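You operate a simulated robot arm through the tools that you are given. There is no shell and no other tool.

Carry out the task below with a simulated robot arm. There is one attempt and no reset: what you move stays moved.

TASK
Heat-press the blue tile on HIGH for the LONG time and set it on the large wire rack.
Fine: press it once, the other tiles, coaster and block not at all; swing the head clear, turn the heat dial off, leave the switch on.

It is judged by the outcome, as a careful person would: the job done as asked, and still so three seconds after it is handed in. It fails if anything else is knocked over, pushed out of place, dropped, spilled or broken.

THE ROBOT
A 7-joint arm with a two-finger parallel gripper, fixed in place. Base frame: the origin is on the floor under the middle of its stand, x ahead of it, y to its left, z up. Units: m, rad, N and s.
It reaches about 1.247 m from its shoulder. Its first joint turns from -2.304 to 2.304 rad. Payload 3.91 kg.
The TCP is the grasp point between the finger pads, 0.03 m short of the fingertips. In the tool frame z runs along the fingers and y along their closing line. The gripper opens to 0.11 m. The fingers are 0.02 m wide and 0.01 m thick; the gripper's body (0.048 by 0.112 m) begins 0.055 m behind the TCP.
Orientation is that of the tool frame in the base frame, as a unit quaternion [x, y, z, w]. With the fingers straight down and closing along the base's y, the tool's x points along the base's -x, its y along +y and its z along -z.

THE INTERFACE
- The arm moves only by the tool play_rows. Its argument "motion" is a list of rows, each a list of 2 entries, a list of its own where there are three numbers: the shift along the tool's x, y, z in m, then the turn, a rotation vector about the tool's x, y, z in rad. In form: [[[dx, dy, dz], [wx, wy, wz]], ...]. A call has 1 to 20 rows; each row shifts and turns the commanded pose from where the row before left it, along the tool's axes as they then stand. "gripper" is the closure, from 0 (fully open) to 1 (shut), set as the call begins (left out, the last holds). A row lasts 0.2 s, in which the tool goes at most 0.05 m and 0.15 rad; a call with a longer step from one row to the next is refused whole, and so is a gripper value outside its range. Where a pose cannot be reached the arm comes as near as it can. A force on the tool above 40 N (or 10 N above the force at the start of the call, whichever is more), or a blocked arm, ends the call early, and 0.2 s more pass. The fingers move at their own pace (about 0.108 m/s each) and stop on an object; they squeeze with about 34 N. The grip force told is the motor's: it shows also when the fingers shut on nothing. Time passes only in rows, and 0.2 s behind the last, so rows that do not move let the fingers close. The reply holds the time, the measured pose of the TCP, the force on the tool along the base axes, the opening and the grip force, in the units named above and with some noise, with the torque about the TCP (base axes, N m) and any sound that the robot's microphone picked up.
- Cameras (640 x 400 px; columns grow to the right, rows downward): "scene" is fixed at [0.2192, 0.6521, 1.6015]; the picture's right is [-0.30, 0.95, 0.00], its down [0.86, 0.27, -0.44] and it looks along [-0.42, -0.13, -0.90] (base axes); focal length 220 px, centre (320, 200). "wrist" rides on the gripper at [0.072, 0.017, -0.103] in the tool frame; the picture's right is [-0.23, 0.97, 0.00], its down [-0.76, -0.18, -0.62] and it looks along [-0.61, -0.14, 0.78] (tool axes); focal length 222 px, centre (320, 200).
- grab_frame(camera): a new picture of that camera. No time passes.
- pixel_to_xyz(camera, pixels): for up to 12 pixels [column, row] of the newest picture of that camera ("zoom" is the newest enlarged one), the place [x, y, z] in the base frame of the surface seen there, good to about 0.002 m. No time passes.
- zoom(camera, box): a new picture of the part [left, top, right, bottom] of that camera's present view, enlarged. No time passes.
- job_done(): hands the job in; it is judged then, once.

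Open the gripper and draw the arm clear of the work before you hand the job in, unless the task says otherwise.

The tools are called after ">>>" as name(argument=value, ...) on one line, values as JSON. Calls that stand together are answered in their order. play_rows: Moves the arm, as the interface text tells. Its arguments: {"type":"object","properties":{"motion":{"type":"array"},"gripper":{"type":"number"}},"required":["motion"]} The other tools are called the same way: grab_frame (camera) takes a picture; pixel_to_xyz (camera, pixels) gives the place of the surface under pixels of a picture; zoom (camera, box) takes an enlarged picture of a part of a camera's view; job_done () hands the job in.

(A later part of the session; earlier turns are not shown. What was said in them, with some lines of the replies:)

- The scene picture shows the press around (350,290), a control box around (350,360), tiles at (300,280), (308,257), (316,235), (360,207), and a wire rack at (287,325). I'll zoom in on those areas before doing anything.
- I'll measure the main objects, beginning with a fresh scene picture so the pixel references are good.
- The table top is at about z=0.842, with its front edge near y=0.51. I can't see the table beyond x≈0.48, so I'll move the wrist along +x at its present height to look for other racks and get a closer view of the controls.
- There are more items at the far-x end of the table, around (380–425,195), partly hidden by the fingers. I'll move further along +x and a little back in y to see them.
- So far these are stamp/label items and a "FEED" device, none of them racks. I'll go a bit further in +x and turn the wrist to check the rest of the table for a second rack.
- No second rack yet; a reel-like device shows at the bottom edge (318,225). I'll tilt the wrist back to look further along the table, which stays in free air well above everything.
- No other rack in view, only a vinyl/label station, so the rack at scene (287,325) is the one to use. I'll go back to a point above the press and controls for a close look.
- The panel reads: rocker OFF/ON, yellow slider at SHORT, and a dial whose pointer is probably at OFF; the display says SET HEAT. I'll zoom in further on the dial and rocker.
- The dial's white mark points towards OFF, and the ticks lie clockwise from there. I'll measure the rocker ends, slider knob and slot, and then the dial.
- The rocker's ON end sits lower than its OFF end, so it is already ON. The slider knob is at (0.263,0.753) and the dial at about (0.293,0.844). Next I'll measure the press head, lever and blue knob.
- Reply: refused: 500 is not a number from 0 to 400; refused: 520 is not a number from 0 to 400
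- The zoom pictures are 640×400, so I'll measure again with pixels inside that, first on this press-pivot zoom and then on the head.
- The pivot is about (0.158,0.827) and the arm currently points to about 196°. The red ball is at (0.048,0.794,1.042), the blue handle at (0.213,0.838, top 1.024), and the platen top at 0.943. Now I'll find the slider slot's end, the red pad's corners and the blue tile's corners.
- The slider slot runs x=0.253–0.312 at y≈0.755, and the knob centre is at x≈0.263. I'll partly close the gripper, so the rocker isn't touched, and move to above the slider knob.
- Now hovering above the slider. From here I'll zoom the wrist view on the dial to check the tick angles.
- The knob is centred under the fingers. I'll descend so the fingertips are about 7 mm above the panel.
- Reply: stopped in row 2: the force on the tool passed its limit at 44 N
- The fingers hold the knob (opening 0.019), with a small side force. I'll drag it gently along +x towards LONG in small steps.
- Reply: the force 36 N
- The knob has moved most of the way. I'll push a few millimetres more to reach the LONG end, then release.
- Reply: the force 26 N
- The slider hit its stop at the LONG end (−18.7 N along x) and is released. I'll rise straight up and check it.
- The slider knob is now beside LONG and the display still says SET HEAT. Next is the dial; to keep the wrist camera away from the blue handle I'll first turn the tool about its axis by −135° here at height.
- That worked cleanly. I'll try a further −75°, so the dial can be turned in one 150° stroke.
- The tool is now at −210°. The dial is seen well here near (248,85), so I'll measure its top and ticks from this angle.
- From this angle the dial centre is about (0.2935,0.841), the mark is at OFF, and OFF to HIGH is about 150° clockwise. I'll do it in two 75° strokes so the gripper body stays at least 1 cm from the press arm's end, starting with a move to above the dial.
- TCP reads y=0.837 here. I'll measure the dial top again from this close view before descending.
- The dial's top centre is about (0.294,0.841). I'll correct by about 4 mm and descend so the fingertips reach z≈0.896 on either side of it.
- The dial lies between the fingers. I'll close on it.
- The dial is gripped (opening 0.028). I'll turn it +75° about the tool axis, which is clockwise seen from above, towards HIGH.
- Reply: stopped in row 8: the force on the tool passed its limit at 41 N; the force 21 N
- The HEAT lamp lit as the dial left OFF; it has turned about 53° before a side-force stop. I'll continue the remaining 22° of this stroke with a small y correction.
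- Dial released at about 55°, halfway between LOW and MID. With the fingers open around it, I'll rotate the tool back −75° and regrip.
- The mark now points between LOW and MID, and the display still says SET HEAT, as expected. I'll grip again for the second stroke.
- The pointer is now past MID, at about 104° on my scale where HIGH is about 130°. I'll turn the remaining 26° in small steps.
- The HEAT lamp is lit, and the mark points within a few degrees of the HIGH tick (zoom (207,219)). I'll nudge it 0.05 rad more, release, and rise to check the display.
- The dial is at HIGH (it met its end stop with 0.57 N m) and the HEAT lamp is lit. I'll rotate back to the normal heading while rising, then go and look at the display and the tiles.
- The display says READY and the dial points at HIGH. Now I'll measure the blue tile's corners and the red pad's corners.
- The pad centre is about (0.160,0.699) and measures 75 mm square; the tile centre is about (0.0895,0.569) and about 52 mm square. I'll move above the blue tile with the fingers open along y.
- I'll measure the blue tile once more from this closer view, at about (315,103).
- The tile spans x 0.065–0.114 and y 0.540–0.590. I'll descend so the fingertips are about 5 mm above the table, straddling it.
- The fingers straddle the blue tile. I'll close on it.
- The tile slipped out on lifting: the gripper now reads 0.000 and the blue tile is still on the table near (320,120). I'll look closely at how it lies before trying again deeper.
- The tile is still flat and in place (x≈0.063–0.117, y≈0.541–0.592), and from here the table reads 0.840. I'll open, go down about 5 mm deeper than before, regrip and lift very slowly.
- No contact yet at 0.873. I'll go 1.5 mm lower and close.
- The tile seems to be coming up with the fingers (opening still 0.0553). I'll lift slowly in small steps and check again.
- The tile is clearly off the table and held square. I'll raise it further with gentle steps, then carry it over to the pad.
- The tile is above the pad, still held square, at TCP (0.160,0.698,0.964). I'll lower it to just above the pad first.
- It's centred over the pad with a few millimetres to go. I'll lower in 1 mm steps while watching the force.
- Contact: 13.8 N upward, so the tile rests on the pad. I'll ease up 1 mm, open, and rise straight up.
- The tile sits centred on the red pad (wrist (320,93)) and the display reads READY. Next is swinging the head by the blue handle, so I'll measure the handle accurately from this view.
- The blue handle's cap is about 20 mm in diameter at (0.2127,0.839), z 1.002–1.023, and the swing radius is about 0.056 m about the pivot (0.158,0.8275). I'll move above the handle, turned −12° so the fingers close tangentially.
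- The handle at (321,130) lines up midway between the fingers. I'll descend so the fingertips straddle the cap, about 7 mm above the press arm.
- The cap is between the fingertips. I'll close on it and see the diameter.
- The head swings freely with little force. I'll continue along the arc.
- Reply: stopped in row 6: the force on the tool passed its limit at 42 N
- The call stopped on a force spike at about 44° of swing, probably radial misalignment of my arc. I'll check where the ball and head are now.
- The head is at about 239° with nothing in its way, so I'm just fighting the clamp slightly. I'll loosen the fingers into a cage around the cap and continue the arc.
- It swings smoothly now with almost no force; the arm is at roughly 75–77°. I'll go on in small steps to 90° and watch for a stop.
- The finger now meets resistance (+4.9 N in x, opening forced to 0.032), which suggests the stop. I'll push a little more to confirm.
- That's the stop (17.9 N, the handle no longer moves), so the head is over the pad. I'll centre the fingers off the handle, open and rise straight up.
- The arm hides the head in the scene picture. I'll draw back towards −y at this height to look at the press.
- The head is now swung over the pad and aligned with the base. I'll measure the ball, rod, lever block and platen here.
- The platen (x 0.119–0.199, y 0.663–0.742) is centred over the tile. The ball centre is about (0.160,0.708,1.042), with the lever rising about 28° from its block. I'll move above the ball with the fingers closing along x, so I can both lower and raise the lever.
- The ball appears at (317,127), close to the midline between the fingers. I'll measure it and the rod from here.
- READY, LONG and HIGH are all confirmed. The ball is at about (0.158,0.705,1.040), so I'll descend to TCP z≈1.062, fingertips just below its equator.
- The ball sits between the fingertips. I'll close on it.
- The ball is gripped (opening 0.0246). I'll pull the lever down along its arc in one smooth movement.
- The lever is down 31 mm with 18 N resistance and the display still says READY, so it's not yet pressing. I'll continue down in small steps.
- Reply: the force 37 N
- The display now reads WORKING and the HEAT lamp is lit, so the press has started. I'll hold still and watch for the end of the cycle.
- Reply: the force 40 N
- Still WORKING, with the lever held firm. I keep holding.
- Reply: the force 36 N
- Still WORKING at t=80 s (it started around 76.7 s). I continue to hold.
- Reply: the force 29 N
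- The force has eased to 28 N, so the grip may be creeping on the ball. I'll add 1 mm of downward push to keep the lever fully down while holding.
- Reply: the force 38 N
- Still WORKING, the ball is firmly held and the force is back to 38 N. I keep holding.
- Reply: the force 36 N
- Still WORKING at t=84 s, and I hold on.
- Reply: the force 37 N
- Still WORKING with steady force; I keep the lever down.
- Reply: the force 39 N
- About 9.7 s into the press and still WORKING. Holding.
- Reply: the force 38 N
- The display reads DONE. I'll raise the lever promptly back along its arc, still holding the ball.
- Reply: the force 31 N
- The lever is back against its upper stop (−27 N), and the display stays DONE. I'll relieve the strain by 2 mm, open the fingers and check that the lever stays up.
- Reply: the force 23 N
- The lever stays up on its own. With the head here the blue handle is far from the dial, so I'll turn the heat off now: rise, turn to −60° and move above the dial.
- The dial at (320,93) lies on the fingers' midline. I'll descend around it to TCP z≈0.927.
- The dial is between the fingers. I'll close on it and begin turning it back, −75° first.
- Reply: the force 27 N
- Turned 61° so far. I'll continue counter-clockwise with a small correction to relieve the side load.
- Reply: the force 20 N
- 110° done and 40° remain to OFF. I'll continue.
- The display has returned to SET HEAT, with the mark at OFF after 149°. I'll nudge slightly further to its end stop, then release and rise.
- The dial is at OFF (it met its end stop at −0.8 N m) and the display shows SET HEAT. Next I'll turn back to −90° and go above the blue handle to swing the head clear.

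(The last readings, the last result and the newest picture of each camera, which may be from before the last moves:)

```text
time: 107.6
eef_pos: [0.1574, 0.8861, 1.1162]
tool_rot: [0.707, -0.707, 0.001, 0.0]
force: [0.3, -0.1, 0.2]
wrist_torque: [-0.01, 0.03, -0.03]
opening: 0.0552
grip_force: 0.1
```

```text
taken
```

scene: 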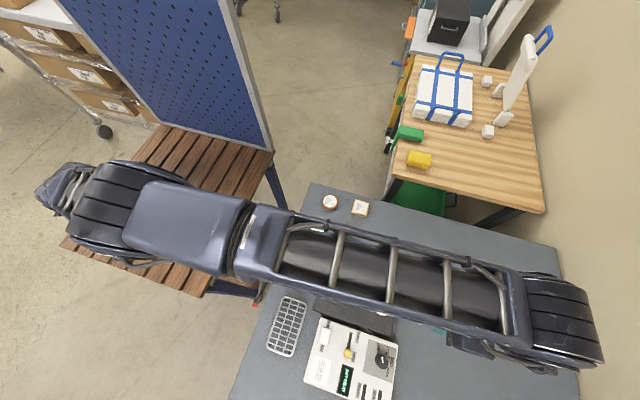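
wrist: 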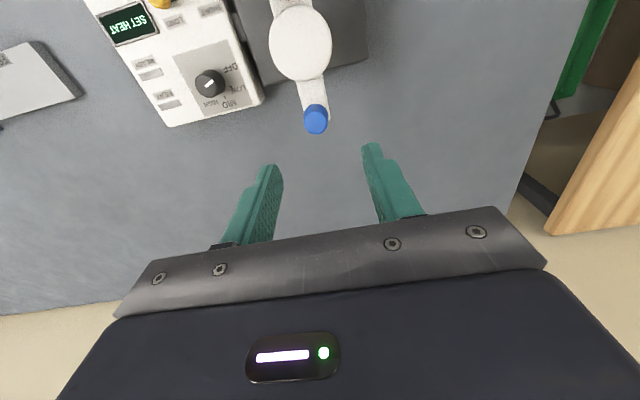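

The handle appears at (316,119), so I'll measure it before descending.

>>> pixel_to_xyz(camera="wrist", pixels=[[316, 122], [316, 126], [306, 122], [326, 122], [300, 45]])

>>> zoom(camera="wrist", box=[276, 80, 356, 150])

```text
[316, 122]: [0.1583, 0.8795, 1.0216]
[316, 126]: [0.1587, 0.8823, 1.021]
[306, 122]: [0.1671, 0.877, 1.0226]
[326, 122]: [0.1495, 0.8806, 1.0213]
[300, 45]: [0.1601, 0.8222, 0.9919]
```

```text
5.71 times, centred on (316, 115) of wrist
```

zoom: 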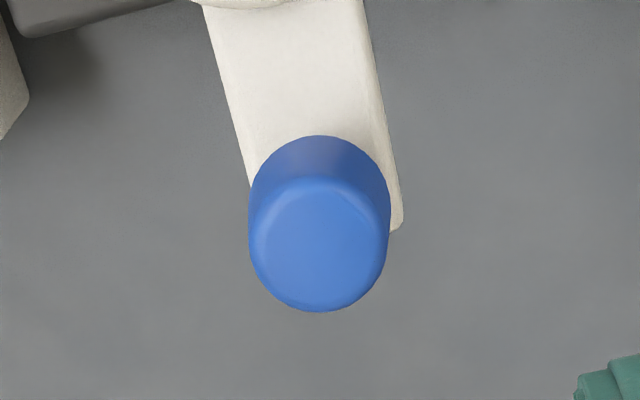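

The handle's top centre is at (0.158,0.8795). I'll align to it and descend, fingers open either side of the cap.

>>> play_rows(motion=[[[0.0063, -0.0005, 0.03], [0, 0, 0]], [[0, 0, 0.03], [0, 0, 0]], [[0, 0, 0.03], [0, 0, 0]], [[0, 0, 0], [0, 0, 0]]])

>>> grab_frame(camera="wrist")

```text
time: 108.6
eef_pos: [0.1593, 0.8778, 1.0245]
tool_rot: [0.708, -0.706, 0.001, 0.0]
force: [-1.0, -0.1, 0.2]
wrist_torque: [-0.01, 0.01, 0.02]
opening: 0.055
grip_force: 0.0
```

```text
taken
```

wrist: 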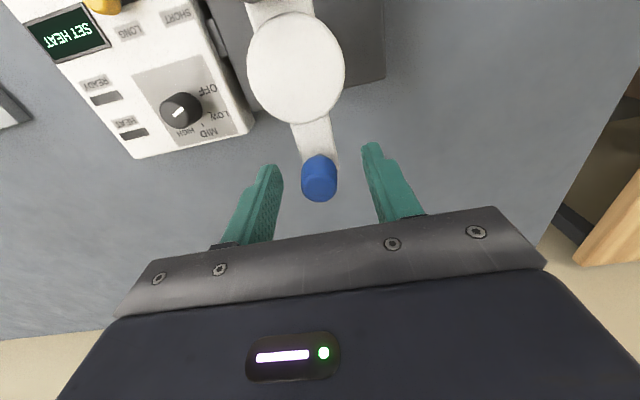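

The cap is between the fingers. I'll cage it loosely and swing the head back clockwise along the arc.

>>> play_rows(motion=[[[0, 0, 0], [0, 0, 0]], [[0, 0, 0], [0, 0, 0]], [[0.0003, -0.0056, 0], [0, 0, 0.1]], [[0.0003, -0.0056, 0], [0, 0, 0.1]], [[0.0003, -0.0056, 0], [0, 0, 0.1]], [[0.0003, -0.0056, 0], [0, 0, 0.1]], [[0.0003, -0.0056, 0], [0, 0, 0.1]], [[0.0003, -0.0056, 0], [0, 0, 0.1]], [[0.0003, -0.0056, 0], [0, 0, 0.1]]], gripper=0.73)

>>> grab_frame(camera="wrist")

```text
time: 110.6
eef_pos: [0.1954, 0.8635, 1.0267]
tool_rot: [-0.421, 0.907, -0.001, 0.0]
force: [-0.3, 0.4, 0.6]
wrist_torque: [0.03, -0.01, -0.02]
opening: 0.0298
grip_force: 0.1
```

```text
taken
```

wrist: 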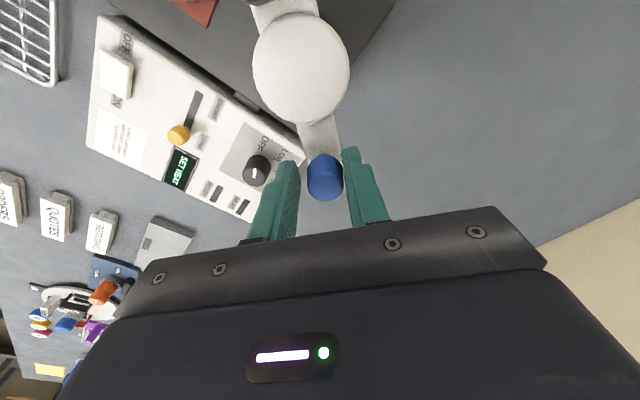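

It swings easily (tool at about 50°). I'll continue the arc to the original parked angle of about 12°.

>>> play_rows(motion=[[[0.0003, -0.0056, 0], [0, 0, 0.1]], [[0.0003, -0.0056, 0], [0, 0, 0.1]], [[0.0003, -0.0056, 0], [0, 0, 0.1]], [[0.0003, -0.0056, 0], [0, 0, 0.1]], [[0.0003, -0.0056, 0], [0, 0, 0.1]], [[0.0003, -0.0056, 0], [0, 0, 0.1]], [[0.0002, -0.004, 0], [0, 0, 0.07]]])

>>> grab_frame(camera="wrist")

>>> grab_frame(camera="scene")

```text
time: 112.2
eef_pos: [0.2112, 0.8338, 1.0265]
tool_rot: [-0.101, 0.995, 0.0, 0.001]
force: [-0.9, 9.5, 0.7]
wrist_torque: [0.24, -0.11, 0.01]
opening: 0.0344
grip_force: 4.8
```

```text
taken
```

wrist: 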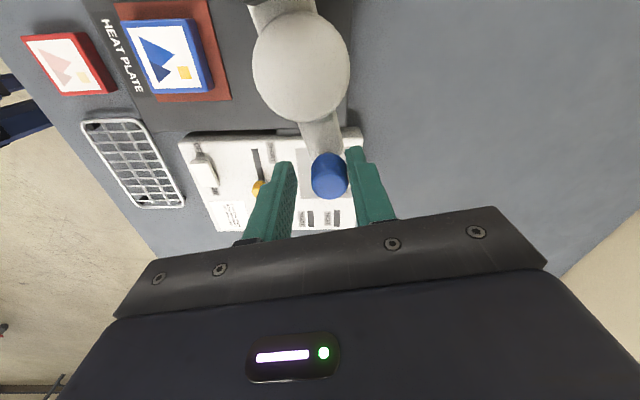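

```text
taken
```

scene: 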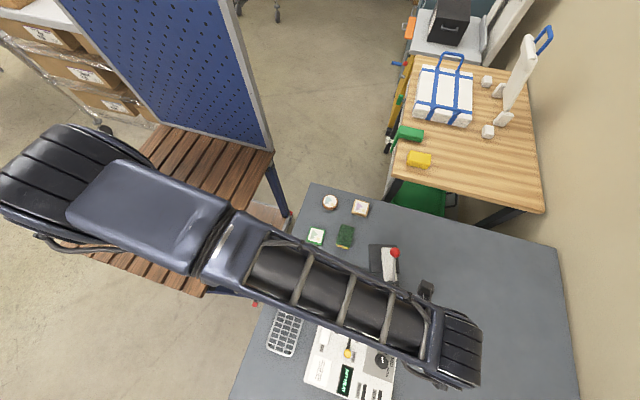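

The head is back at its parked stop (ball at scene (394,252), as at the start), and the blue tile's print now looks vivid. I'll centre the fingers, open, and rise.

>>> play_rows(motion=[[[0, 0.005, 0], [0, 0, 0]], [[0, 0, 0], [0, 0, 0]]], gripper=0.5)

>>> play_rows(motion=[[[0, 0, -0.02], [0, 0, 0]], [[0, 0, -0.04], [0, 0, 0]], [[0, 0, -0.04], [0, 0, 0]], [[0, 0, 0], [0, 0, 0.1]], [[0, 0, 0], [0, 0, 0.105]], [[0.0135, -0.035, 0], [0, 0, 0]], [[0.0135, -0.035, 0], [0, 0, 0]], [[0.0135, -0.035, 0], [0, 0, 0]], [[0.0135, -0.035, 0], [0, 0, 0]], [[0, 0, 0], [0, 0, 0]]])

>>> grab_frame(camera="wrist")

>>> grab_frame(camera="scene")

```text
time: 112.8
eef_pos: [0.2119, 0.8371, 1.0267]
tool_rot: [-0.101, 0.995, -0.001, 0.001]
force: [0.3, -0.5, -0.4]
wrist_torque: [0.0, -0.02, -0.01]
opening: 0.0551
grip_force: 0.0
```

```text
time: 115.0
eef_pos: [0.1583, 0.6979, 1.1261]
tool_rot: [0.001, 1.0, -0.002, 0.001]
force: [-0.2, -0.2, -0.1]
wrist_torque: [0.02, 0.02, 0.0]
opening: 0.0552
grip_force: 0.1
```

```text
taken
```

wrist: 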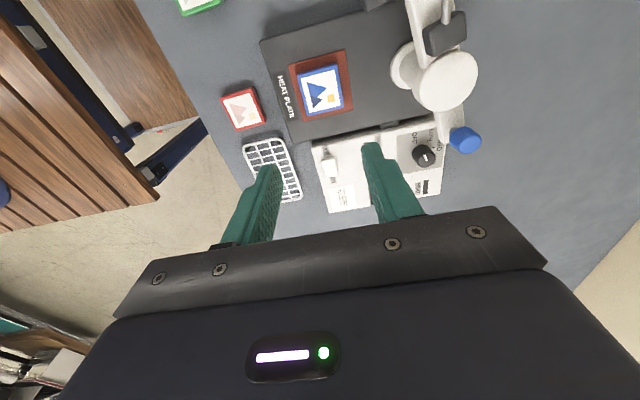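

```text
taken
```

scene: 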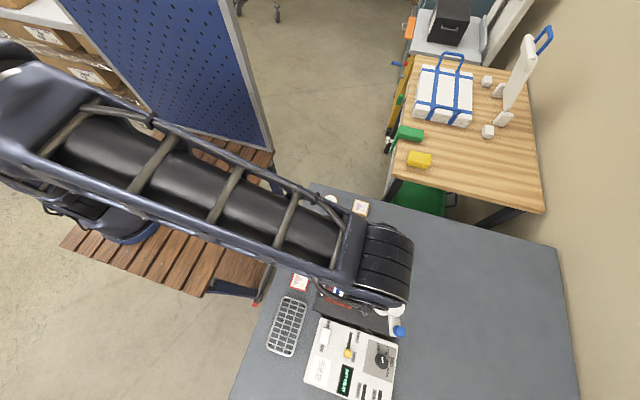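

I'm right above the pad. I'll measure the tile's present position and the rack from here.

>>> zoom(camera="wrist", box=[220, 40, 380, 210])

>>> pixel_to_xyz(camera="wrist", pixels=[[300, 75], [338, 66], [344, 107], [307, 115], [321, 92], [246, 147], [280, 140], [298, 195], [275, 200], [262, 170], [255, 155], [291, 168]])

>>> zoom(camera="scene", box=[250, 285, 330, 365])

```text
2.35 times, centred on (300, 125) of wrist
```

zoom: 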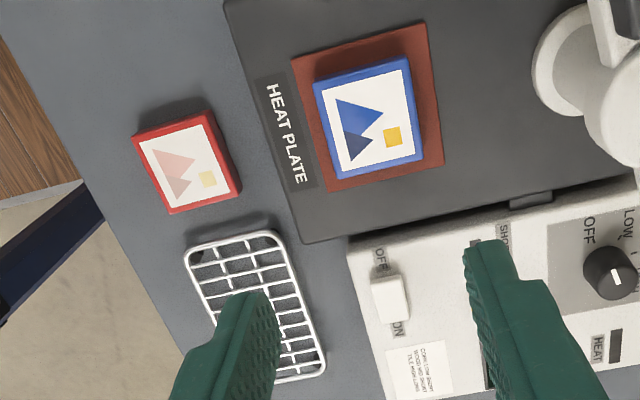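

```text
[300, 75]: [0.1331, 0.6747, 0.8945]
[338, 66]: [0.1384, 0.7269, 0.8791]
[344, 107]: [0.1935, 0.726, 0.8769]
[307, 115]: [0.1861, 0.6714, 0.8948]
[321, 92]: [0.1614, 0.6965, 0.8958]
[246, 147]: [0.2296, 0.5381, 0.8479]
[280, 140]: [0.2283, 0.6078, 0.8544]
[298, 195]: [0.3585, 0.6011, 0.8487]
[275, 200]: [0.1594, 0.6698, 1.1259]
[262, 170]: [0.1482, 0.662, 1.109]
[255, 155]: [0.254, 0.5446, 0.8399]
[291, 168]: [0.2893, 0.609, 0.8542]
```

```text
5.00 times, centred on (290, 325) of scene
```

zoom: 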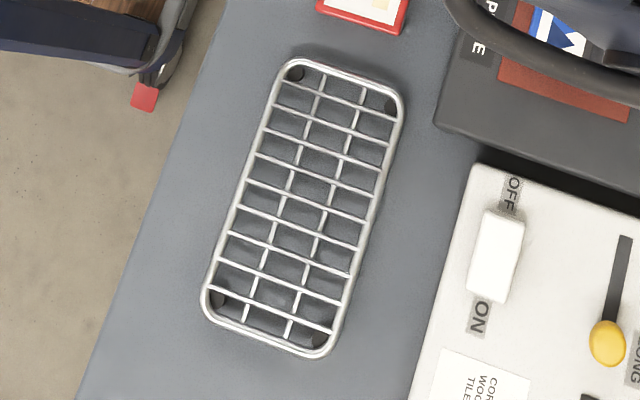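

The tile shows a vivid print and sits centred on the pad. I'll measure the rack's frame and wires in this scene zoom.

>>> pixel_to_xyz(camera="zoom", pixels=[[345, 75], [265, 340], [241, 180], [373, 228], [297, 62], [403, 108], [330, 354], [205, 300], [310, 193], [298, 215], [290, 240], [320, 170]])

```text
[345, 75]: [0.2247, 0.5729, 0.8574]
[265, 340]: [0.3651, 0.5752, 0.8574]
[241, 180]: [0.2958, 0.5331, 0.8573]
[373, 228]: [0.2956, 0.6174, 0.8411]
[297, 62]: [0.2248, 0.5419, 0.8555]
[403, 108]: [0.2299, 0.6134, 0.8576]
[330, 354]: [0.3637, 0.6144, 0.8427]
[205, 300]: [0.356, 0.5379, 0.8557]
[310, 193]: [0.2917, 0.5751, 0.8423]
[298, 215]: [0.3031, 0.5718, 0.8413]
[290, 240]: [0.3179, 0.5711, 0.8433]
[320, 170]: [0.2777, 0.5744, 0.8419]
```

The rack spans x 0.223–0.367 and y 0.533–0.616, with wire tops at about 0.857 (15 mm above the table). To keep the fingers away from its long rims, I'll grip the tile along x instead, turning the tool to −90° here.

>>> play_rows(motion=[[[0, 0, 0], [0, 0, -0.1428]], [[0, 0, 0], [0, 0, -0.1428]], [[0, 0, 0], [0, 0, -0.1428]], [[0, 0, 0], [0, 0, -0.1428]], [[0, 0, 0], [0, 0, -0.1428]], [[0, 0, 0], [0, 0, -0.1428]], [[0, 0, 0], [0, 0, -0.1428]], [[0, 0, 0], [0, 0, -0.1428]], [[0, 0, 0], [0, 0, -0.1428]], [[0, 0, 0], [0, 0, -0.1428]], [[0, 0, 0], [0, 0, -0.1428]], [[0, 0, 0.04], [0, 0, 0]], [[0, 0, 0.04], [0, 0, 0]], [[0, 0, 0], [0, 0, 0]]], gripper=0.2)

>>> grab_frame(camera="wrist")

>>> grab_frame(camera="scene")

```text
time: 118.0
eef_pos: [0.1569, 0.6985, 1.0478]
tool_rot: [-0.707, 0.707, -0.001, 0.0]
force: [0.3, 0.6, 0.3]
wrist_torque: [0.02, -0.02, 0.01]
opening: 0.088
grip_force: 0.0
```

```text
taken
```

wrist: 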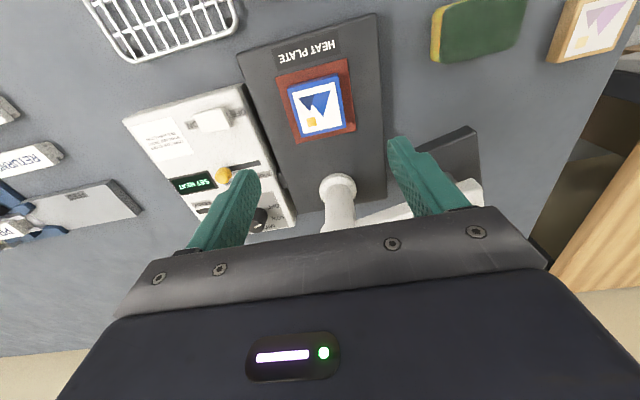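

```text
taken
```

scene: 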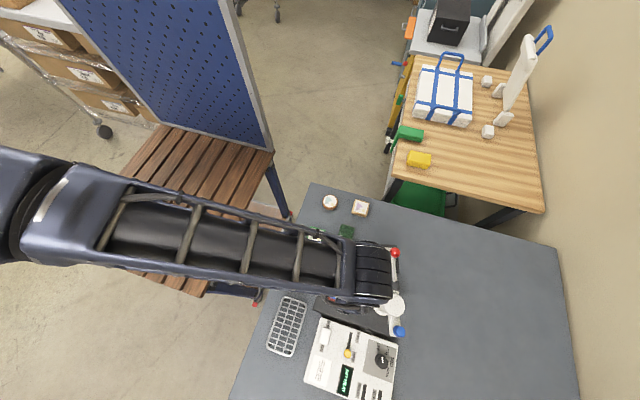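

The tile is at about (318,104). I'll measure its edges along x from this view.

>>> zoom(camera="wrist", box=[265, 50, 375, 150])

>>> pixel_to_xyz(camera="wrist", pixels=[[289, 90], [340, 77], [346, 127], [302, 137], [318, 105], [293, 112], [343, 102]])

```text
4.00 times, centred on (320, 100) of wrist
```

zoom: 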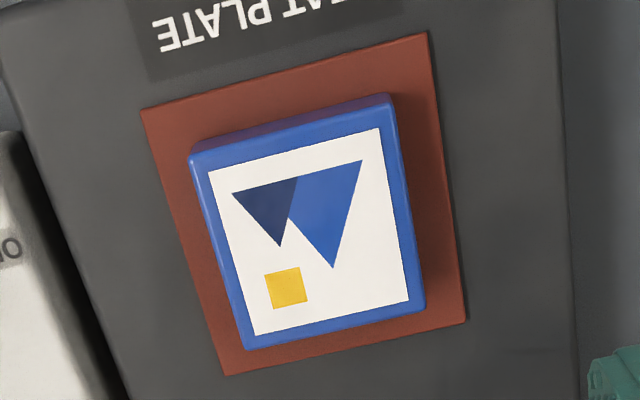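

```text
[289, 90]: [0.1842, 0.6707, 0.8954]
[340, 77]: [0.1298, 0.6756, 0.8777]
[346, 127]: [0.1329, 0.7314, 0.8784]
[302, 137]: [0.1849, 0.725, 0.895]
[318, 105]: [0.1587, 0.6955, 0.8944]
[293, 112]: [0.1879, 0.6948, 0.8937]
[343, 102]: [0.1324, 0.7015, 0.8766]
```

The tile spans x≈0.134–0.187 and y≈0.671–0.726. I'll shift 2 mm and descend around it to just above the pad.

>>> play_rows(motion=[[[0, -0.002, 0.04], [0, 0, 0]], [[0, 0, 0.04], [0, 0, 0]], [[0, 0, 0.035], [0, 0, 0]], [[0, 0, 0.018], [0, 0, 0]], [[0, 0, 0.004], [0, 0, 0]], [[0, 0, 0.002], [0, 0, 0]], [[0, 0, 0], [0, 0, 0]]])

>>> grab_frame(camera="wrist")

```text
time: 119.6
eef_pos: [0.1596, 0.6976, 0.907]
tool_rot: [-0.706, 0.709, -0.001, 0.0]
force: [-1.4, -0.3, -0.3]
wrist_torque: [-0.01, 0.02, 0.0]
opening: 0.0879
grip_force: 0.0
```

```text
taken
```

wrist: 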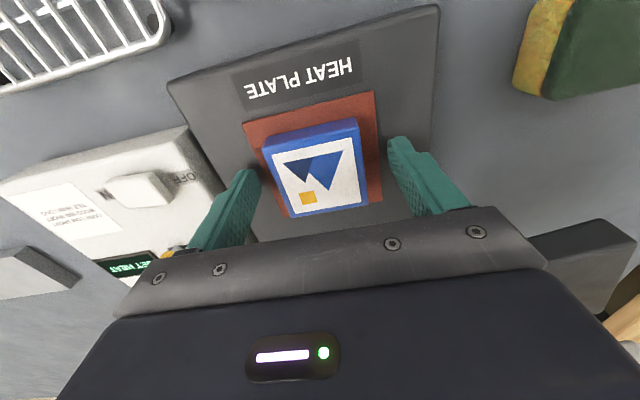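

The tile is between the fingers, with no contact force. I'll close, then lift very slowly at first.

>>> play_rows(motion=[[[0, 0, 0], [0, 0, 0]], [[0, 0, 0], [0, 0, 0]], [[0, 0, 0], [0, 0, 0]], [[0, 0, 0], [0, 0, 0]]], gripper=1)

>>> play_rows(motion=[[[0, 0, -0.002], [0, 0, 0]], [[0, 0, -0.003], [0, 0, 0]], [[0, 0, -0.004], [0, 0, 0]], [[0, 0, -0.005], [0, 0, 0]]])

>>> grab_frame(camera="wrist")

```text
time: 120.6
eef_pos: [0.1587, 0.6975, 0.908]
tool_rot: [-0.706, 0.708, -0.001, 0.0]
force: [7.3, 0.2, -3.2]
wrist_torque: [-0.02, -0.57, 0.72]
opening: 0.0797
grip_force: 44.6
```

```text
time: 121.2
eef_pos: [0.1591, 0.6974, 0.9073]
tool_rot: [-0.706, 0.708, -0.001, -0.001]
force: [-0.4, 11.7, -10.1]
wrist_torque: [0.92, -0.39, 0.21]
opening: 0.08
grip_force: 44.8
stopped in row 2: the force on the tool passed its limit at 47 N (the readings are from after the stop); the commanded pose is now the measured one
```

```text
taken
```

wrist: 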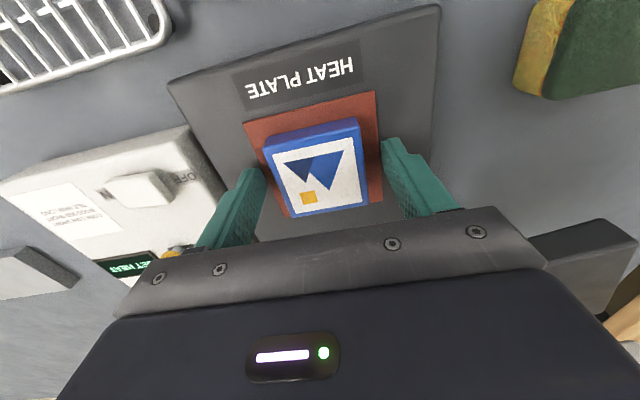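

The opening stopped at 0.080: the fingertips are below the pad's surface and caught the 75–80 mm pad's edges, not the tile. I'll open again, rise 4 mm, and check.

>>> play_rows(motion=[[[0, 0, 0], [0, 0, 0]], [[0, 0, 0], [0, 0, 0]]], gripper=0.15)

>>> play_rows(motion=[[[0, 0, -0.002], [0, 0, 0]], [[0, 0, -0.002], [0, 0, 0]], [[0, 0, 0], [0, 0, 0]]])

>>> grab_frame(camera="wrist")

```text
time: 121.8
eef_pos: [0.1595, 0.6967, 0.9096]
tool_rot: [-0.706, 0.708, -0.002, -0.002]
force: [0.1, -0.3, -0.5]
wrist_torque: [-0.01, -0.02, -0.02]
opening: 0.0936
grip_force: 0.1
```

```text
time: 122.6
eef_pos: [0.159, 0.6977, 0.9132]
tool_rot: [-0.706, 0.708, -0.002, -0.001]
force: [-0.6, -0.3, 0.3]
wrist_torque: [0.03, 0.01, 0.0]
opening: 0.0936
grip_force: 0.1
```

```text
taken
```

wrist: 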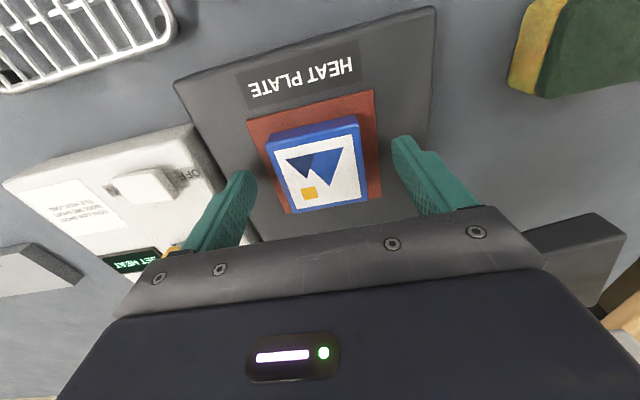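

Everything is undisturbed. The pad's surface is at fingertip level when TCP z≈0.9095, so I'll close from about 0.9115, just above the pad.

>>> play_rows(motion=[[[0, 0, 0.0013], [0, 0, 0]], [[0, 0, 0], [0, 0, 0]]])

>>> play_rows(motion=[[[0, 0, 0], [0, 0, 0]], [[0, 0, 0], [0, 0, 0]], [[0, 0, 0], [0, 0, 0]], [[0, 0, 0], [0, 0, 0]]], gripper=1)

>>> grab_frame(camera="wrist")

```text
time: 123.2
eef_pos: [0.1595, 0.696, 0.9103]
tool_rot: [-0.706, 0.708, -0.002, -0.002]
force: [0.4, -0.8, 1.2]
wrist_torque: [0.01, -0.01, -0.01]
opening: 0.0936
grip_force: 0.2
```

```text
time: 124.2
eef_pos: [0.1589, 0.6959, 0.9122]
tool_rot: [-0.706, 0.709, -0.002, -0.001]
force: [0.3, 0.9, 0.1]
wrist_torque: [0.01, -0.02, 0.0]
opening: 0.0553
grip_force: 34.0
```

```text
taken
```

wrist: 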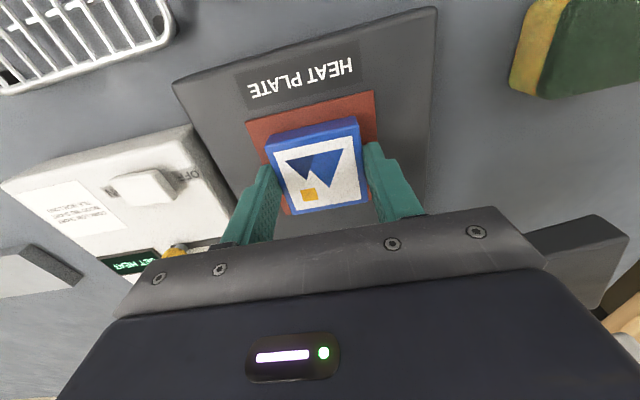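

Now the fingers hold the tile (opening 0.0553). I'll lift very slowly and check that it comes along.

>>> play_rows(motion=[[[0, 0, -0.001], [0, 0, 0]], [[0, 0, -0.002], [0, 0, 0]], [[0, 0, -0.003], [0, 0, 0]], [[0, 0, -0.003], [0, 0, 0]]])

>>> grab_frame(camera="wrist")

```text
time: 125.2
eef_pos: [0.1598, 0.6952, 0.9203]
tool_rot: [-0.706, 0.708, -0.002, -0.002]
force: [-0.2, 1.2, -1.1]
wrist_torque: [0.01, 0.0, 0.0]
opening: 0.0552
grip_force: 34.3
```

```text
taken
```

wrist: 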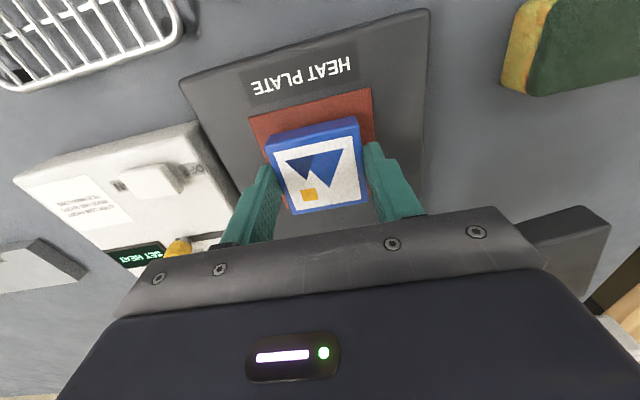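

The tile is coming up with the gripper. I'll lift to about 0.97 gently, then carry it to above the rack centre (0.295,0.572).

>>> play_rows(motion=[[[0, 0, -0.005], [0, 0, 0]], [[0, 0, -0.008], [0, 0, 0]], [[0, 0, -0.01], [0, 0, 0]], [[0, 0, -0.012], [0, 0, 0]], [[0, 0, -0.01], [0, 0, 0]], [[0, 0, -0.006], [0, 0, 0]]])

>>> play_rows(motion=[[[0.005, -0.0055, 0], [0, 0, 0]], [[0.01, -0.011, 0], [0, 0, 0]], [[0.014, -0.015, 0], [0, 0, 0]], [[0.016, -0.017, 0], [0, 0, 0]], [[0.016, -0.017, 0], [0, 0, 0]], [[0.016, -0.017, 0], [0, 0, 0]], [[0.016, -0.017, 0], [0, 0, 0]], [[0.014, -0.0155, 0], [0, 0, 0]], [[0.01, -0.012, 0], [0, 0, 0]], [[0.006, -0.008, 0], [0, 0, 0]], [[0, 0, 0], [0, 0, 0]]])

>>> grab_frame(camera="wrist")

>>> grab_frame(camera="scene")

```text
time: 126.6
eef_pos: [0.1575, 0.6975, 0.9723]
tool_rot: [-0.706, 0.709, -0.001, -0.001]
force: [-0.5, 0.4, -1.8]
wrist_torque: [0.0, 0.04, -0.02]
opening: 0.0552
grip_force: 34.0
```

```text
time: 129.0
eef_pos: [0.2937, 0.5729, 0.9716]
tool_rot: [-0.706, 0.708, -0.001, -0.001]
force: [-0.3, -0.9, -1.2]
wrist_torque: [0.01, 0.01, -0.01]
opening: 0.0554
grip_force: 34.2
```

```text
taken
```

wrist: 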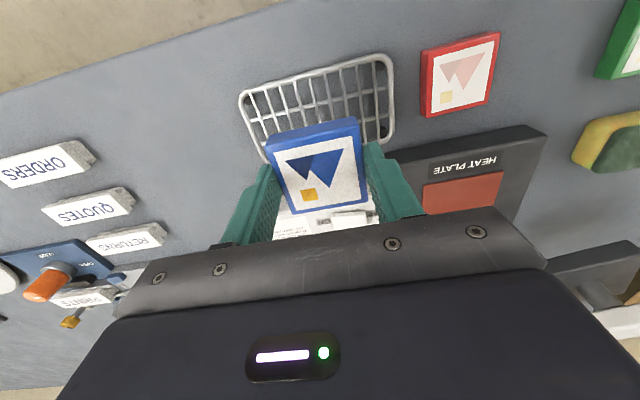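

```text
taken
```

scene: 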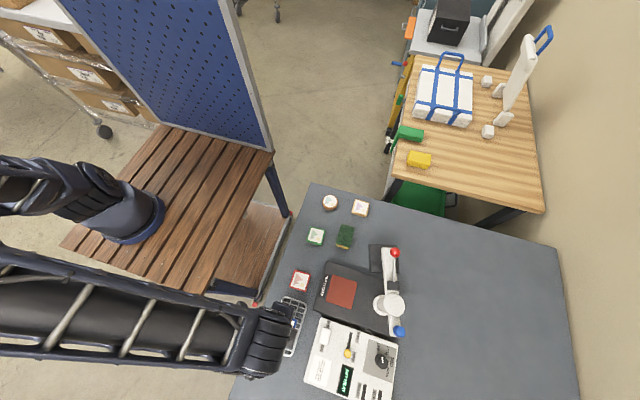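

I'm over the rack. I'll check the visible rim's position and height from the wrist view before lowering.

>>> pixel_to_xyz(camera="wrist", pixels=[[242, 105], [391, 75], [315, 73], [280, 86], [350, 63], [290, 105], [330, 95], [372, 90], [247, 130], [393, 110]])

>>> zoom(camera="wrist", box=[230, 40, 410, 220])

```text
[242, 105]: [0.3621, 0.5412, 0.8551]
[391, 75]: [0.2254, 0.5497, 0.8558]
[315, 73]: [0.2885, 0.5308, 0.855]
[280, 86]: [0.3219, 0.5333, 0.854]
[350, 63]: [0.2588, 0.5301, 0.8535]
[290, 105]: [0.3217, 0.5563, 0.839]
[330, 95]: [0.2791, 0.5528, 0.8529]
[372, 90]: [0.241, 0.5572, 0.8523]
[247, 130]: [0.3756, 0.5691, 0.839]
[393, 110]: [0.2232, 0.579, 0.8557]
```

```text
2.22 times, centred on (320, 130) of wrist
```

zoom: 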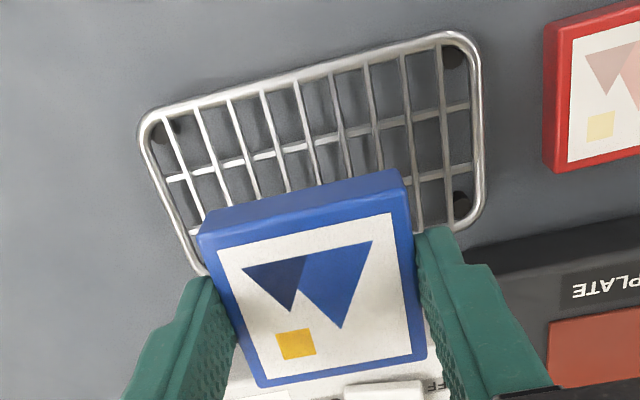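

The rim reads z≈0.855, the wires ≈0.853, and the rack's centre (0.2935,0.5725) matches the tile. I'll lower the tile to about 6 mm above the wires.

>>> play_rows(motion=[[[0, 0, 0.01], [0, 0, 0]], [[0, 0, 0.018], [0, 0, 0]], [[0, 0, 0.02], [0, 0, 0]], [[0, 0, 0.016], [0, 0, 0]], [[0, 0, 0.01], [0, 0, 0]], [[0, 0, 0.004], [0, 0, 0]], [[0, 0, 0], [0, 0, 0]]])

>>> grab_frame(camera="wrist")

```text
time: 130.6
eef_pos: [0.2928, 0.5731, 0.8937]
tool_rot: [-0.706, 0.708, -0.002, -0.002]
force: [0.4, -0.5, -0.6]
wrist_torque: [0.01, 0.04, 0.01]
opening: 0.0556
grip_force: 34.5
```

```text
taken
```

wrist: 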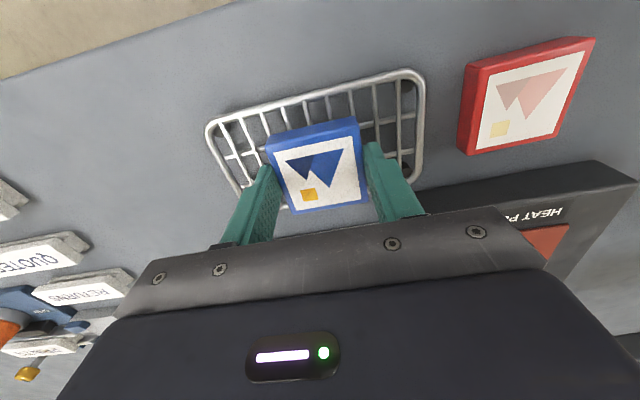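

Close above the wires now. I'll lower in 1 mm steps and watch the force.

>>> play_rows(motion=[[[0, 0, 0.001], [0, 0, 0]], [[0, 0, 0.001], [0, 0, 0]], [[0, 0, 0.001], [0, 0, 0]], [[0, 0, 0.001], [0, 0, 0]]])

>>> play_rows(motion=[[[0, 0, 0.001], [0, 0, 0]], [[0, 0, 0], [0, 0, 0]]])

```text
time: 131.6
eef_pos: [0.2936, 0.5732, 0.8901]
tool_rot: [-0.706, 0.708, -0.001, -0.002]
force: [-1.0, -0.4, -1.5]
wrist_torque: [0.0, 0.01, -0.04]
opening: 0.0554
grip_force: 34.6
```

```text
time: 132.2
eef_pos: [0.2941, 0.5728, 0.8894]
tool_rot: [-0.706, 0.709, -0.002, 0.0]
force: [0.4, -1.2, 17.1]
wrist_torque: [-0.31, 0.14, 0.03]
opening: 0.055
grip_force: 34.5
```

Contact: 17 N upward, so the tile rests on the wires. I'll ease off slightly, open a little, and check before rising.

>>> play_rows(motion=[[[0, 0, -0.0006], [0, 0, 0]], [[0, 0, 0], [0, 0, 0]]])

>>> play_rows(motion=[[[0, 0, 0], [0, 0, 0]], [[0, 0, 0], [0, 0, 0]]], gripper=0.3)

>>> grab_frame(camera="wrist")

```text
time: 132.8
eef_pos: [0.2939, 0.5723, 0.8903]
tool_rot: [-0.706, 0.708, -0.002, 0.0]
force: [0.6, 3.4, 10.0]
wrist_torque: [0.22, -0.04, -0.03]
opening: 0.0555
grip_force: 34.2
```

```text
time: 133.4
eef_pos: [0.2944, 0.5745, 0.8895]
tool_rot: [-0.706, 0.708, -0.001, -0.002]
force: [-0.6, 0.3, 0.0]
wrist_torque: [0.02, 0.05, 0.02]
opening: 0.0769
grip_force: 0.2
```

```text
taken
```

wrist: 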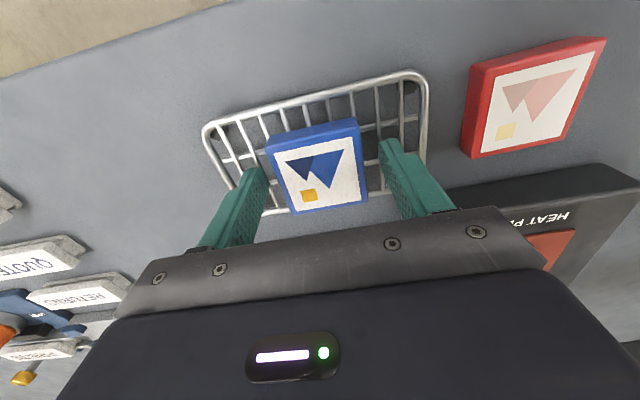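

The tile lies on the rack with the fingers free of it. I'll rise straight up and draw back clear, then inspect everything.

>>> play_rows(motion=[[[0, 0, -0.01], [0, 0, 0]], [[0, 0, -0.03], [0, 0, 0]], [[0, 0, -0.04], [0, 0, 0]], [[0, 0, -0.04], [0, 0, 0]], [[0, 0, -0.04], [0, 0, 0]], [[0, 0, -0.04], [0, 0, 0]], [[0, 0, -0.04], [0, 0, 0]], [[0, 0, -0.04], [0, 0, 0]], [[0.04, 0, 0], [0, 0, 0]], [[0.04, 0, 0], [0, 0, 0]], [[0.04, 0, 0], [0, 0, 0]]], gripper=0)

>>> grab_frame(camera="scene")

>>> grab_frame(camera="wrist")

```text
time: 135.8
eef_pos: [0.2965, 0.4545, 1.1703]
tool_rot: [-0.706, 0.708, -0.002, -0.002]
force: [0.7, -1.3, -0.9]
wrist_torque: [-0.03, 0.02, -0.03]
opening: 0.1099
grip_force: 0.0
```

```text
taken
```

scene: 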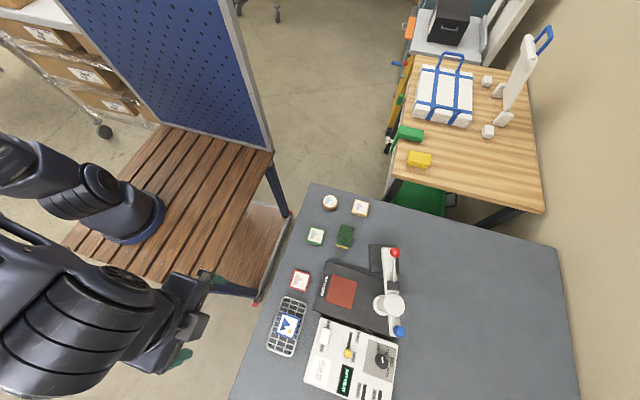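

```text
taken
```

wrist: 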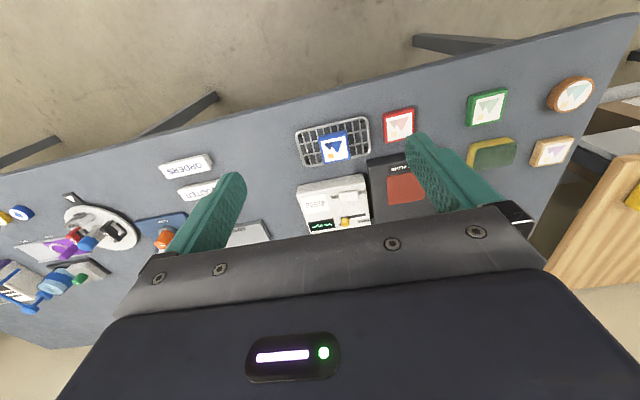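

The tile sits on the rack at (287,325), the pad is empty, the head is parked and the other tiles haven't moved. I'll zoom in for the final checks of the dial, switch, tile and press.

>>> zoom(camera="scene", box=[300, 310, 428, 400])

>>> zoom(camera="scene", box=[255, 260, 345, 360])

>>> pixel_to_xyz(camera="scene", pixels=[[287, 325], [282, 320], [292, 330], [300, 281], [316, 236], [330, 202], [360, 208], [394, 253], [399, 331]])

>>> zoom(camera="scene", box=[300, 185, 420, 345])

```text
4.44 times, centred on (364, 355) of scene
```

zoom: 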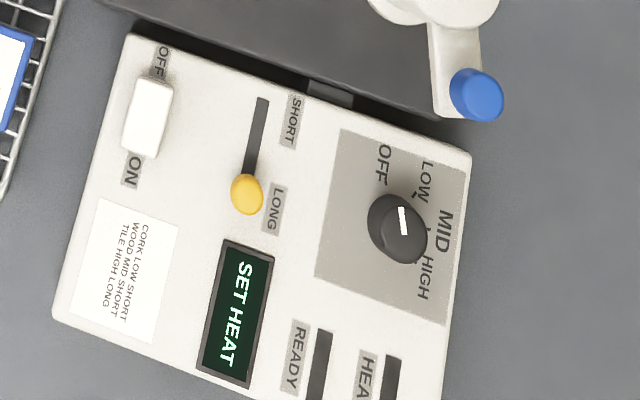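

```text
4.00 times, centred on (300, 310) of scene
```

zoom: 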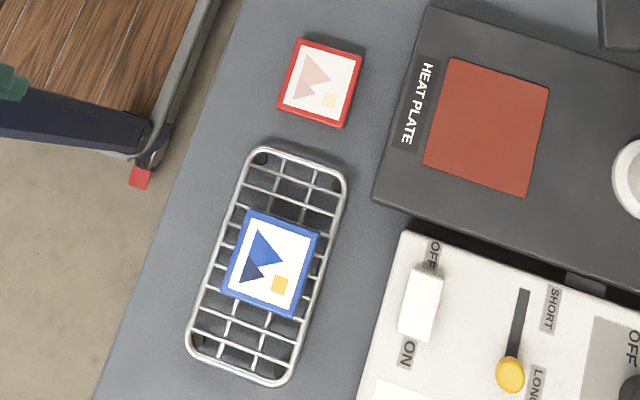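

```text
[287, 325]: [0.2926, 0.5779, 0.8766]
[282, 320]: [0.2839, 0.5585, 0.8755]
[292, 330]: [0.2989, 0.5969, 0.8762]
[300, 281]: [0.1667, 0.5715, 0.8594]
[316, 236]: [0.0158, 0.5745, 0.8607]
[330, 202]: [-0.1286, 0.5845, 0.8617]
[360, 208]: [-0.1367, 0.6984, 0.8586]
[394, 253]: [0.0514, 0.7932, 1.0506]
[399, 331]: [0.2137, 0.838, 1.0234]
```

```text
2.50 times, centred on (360, 265) of scene
```

zoom: 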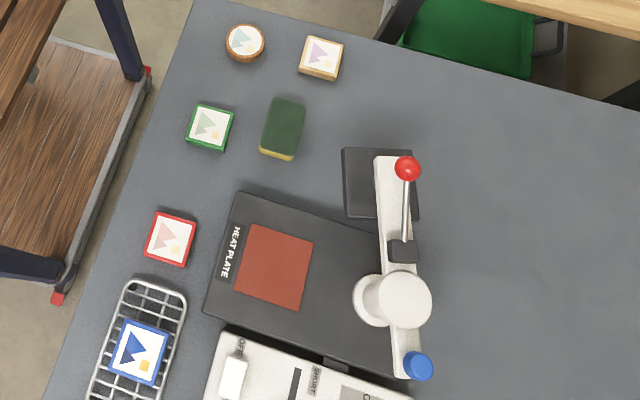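

Final checks: the blue tile lies flat on the rack with a vivid print (top z≈0.876 at three points). The dial is at OFF, the switch is still ON, the head is parked with its lever up, the other items are where they started, and the arm is clear with the gripper open. I'm handing in the job.

>>> job_done()

```text
The job is handed in.
```

I pressed the blue tile once on HIGH for the LONG time and set it flat on the wire rack. The job is handed in, but no verdict has come back yet.

- **Press:** the display went from READY to WORKING, then DONE after about 11 seconds, and the tile's print is now vivid. The other tiles, the coaster and the block were not pressed.
- **Machine:** the head is swung back to its parked position with the lever up. The heat dial is at OFF and the switch is still ON. The time slider is still at LONG.
- **Rack:** I found only one wire rack on the parts of the table I could see, so I took it as the large one.
- **Handling slips:** On the first pick-up the tile slid out of the fingers just above the table. When I collected it after pressing, the fingers briefly gripped the edges of the heat pad. In both cases the tile stayed where it was and nothing looked moved.
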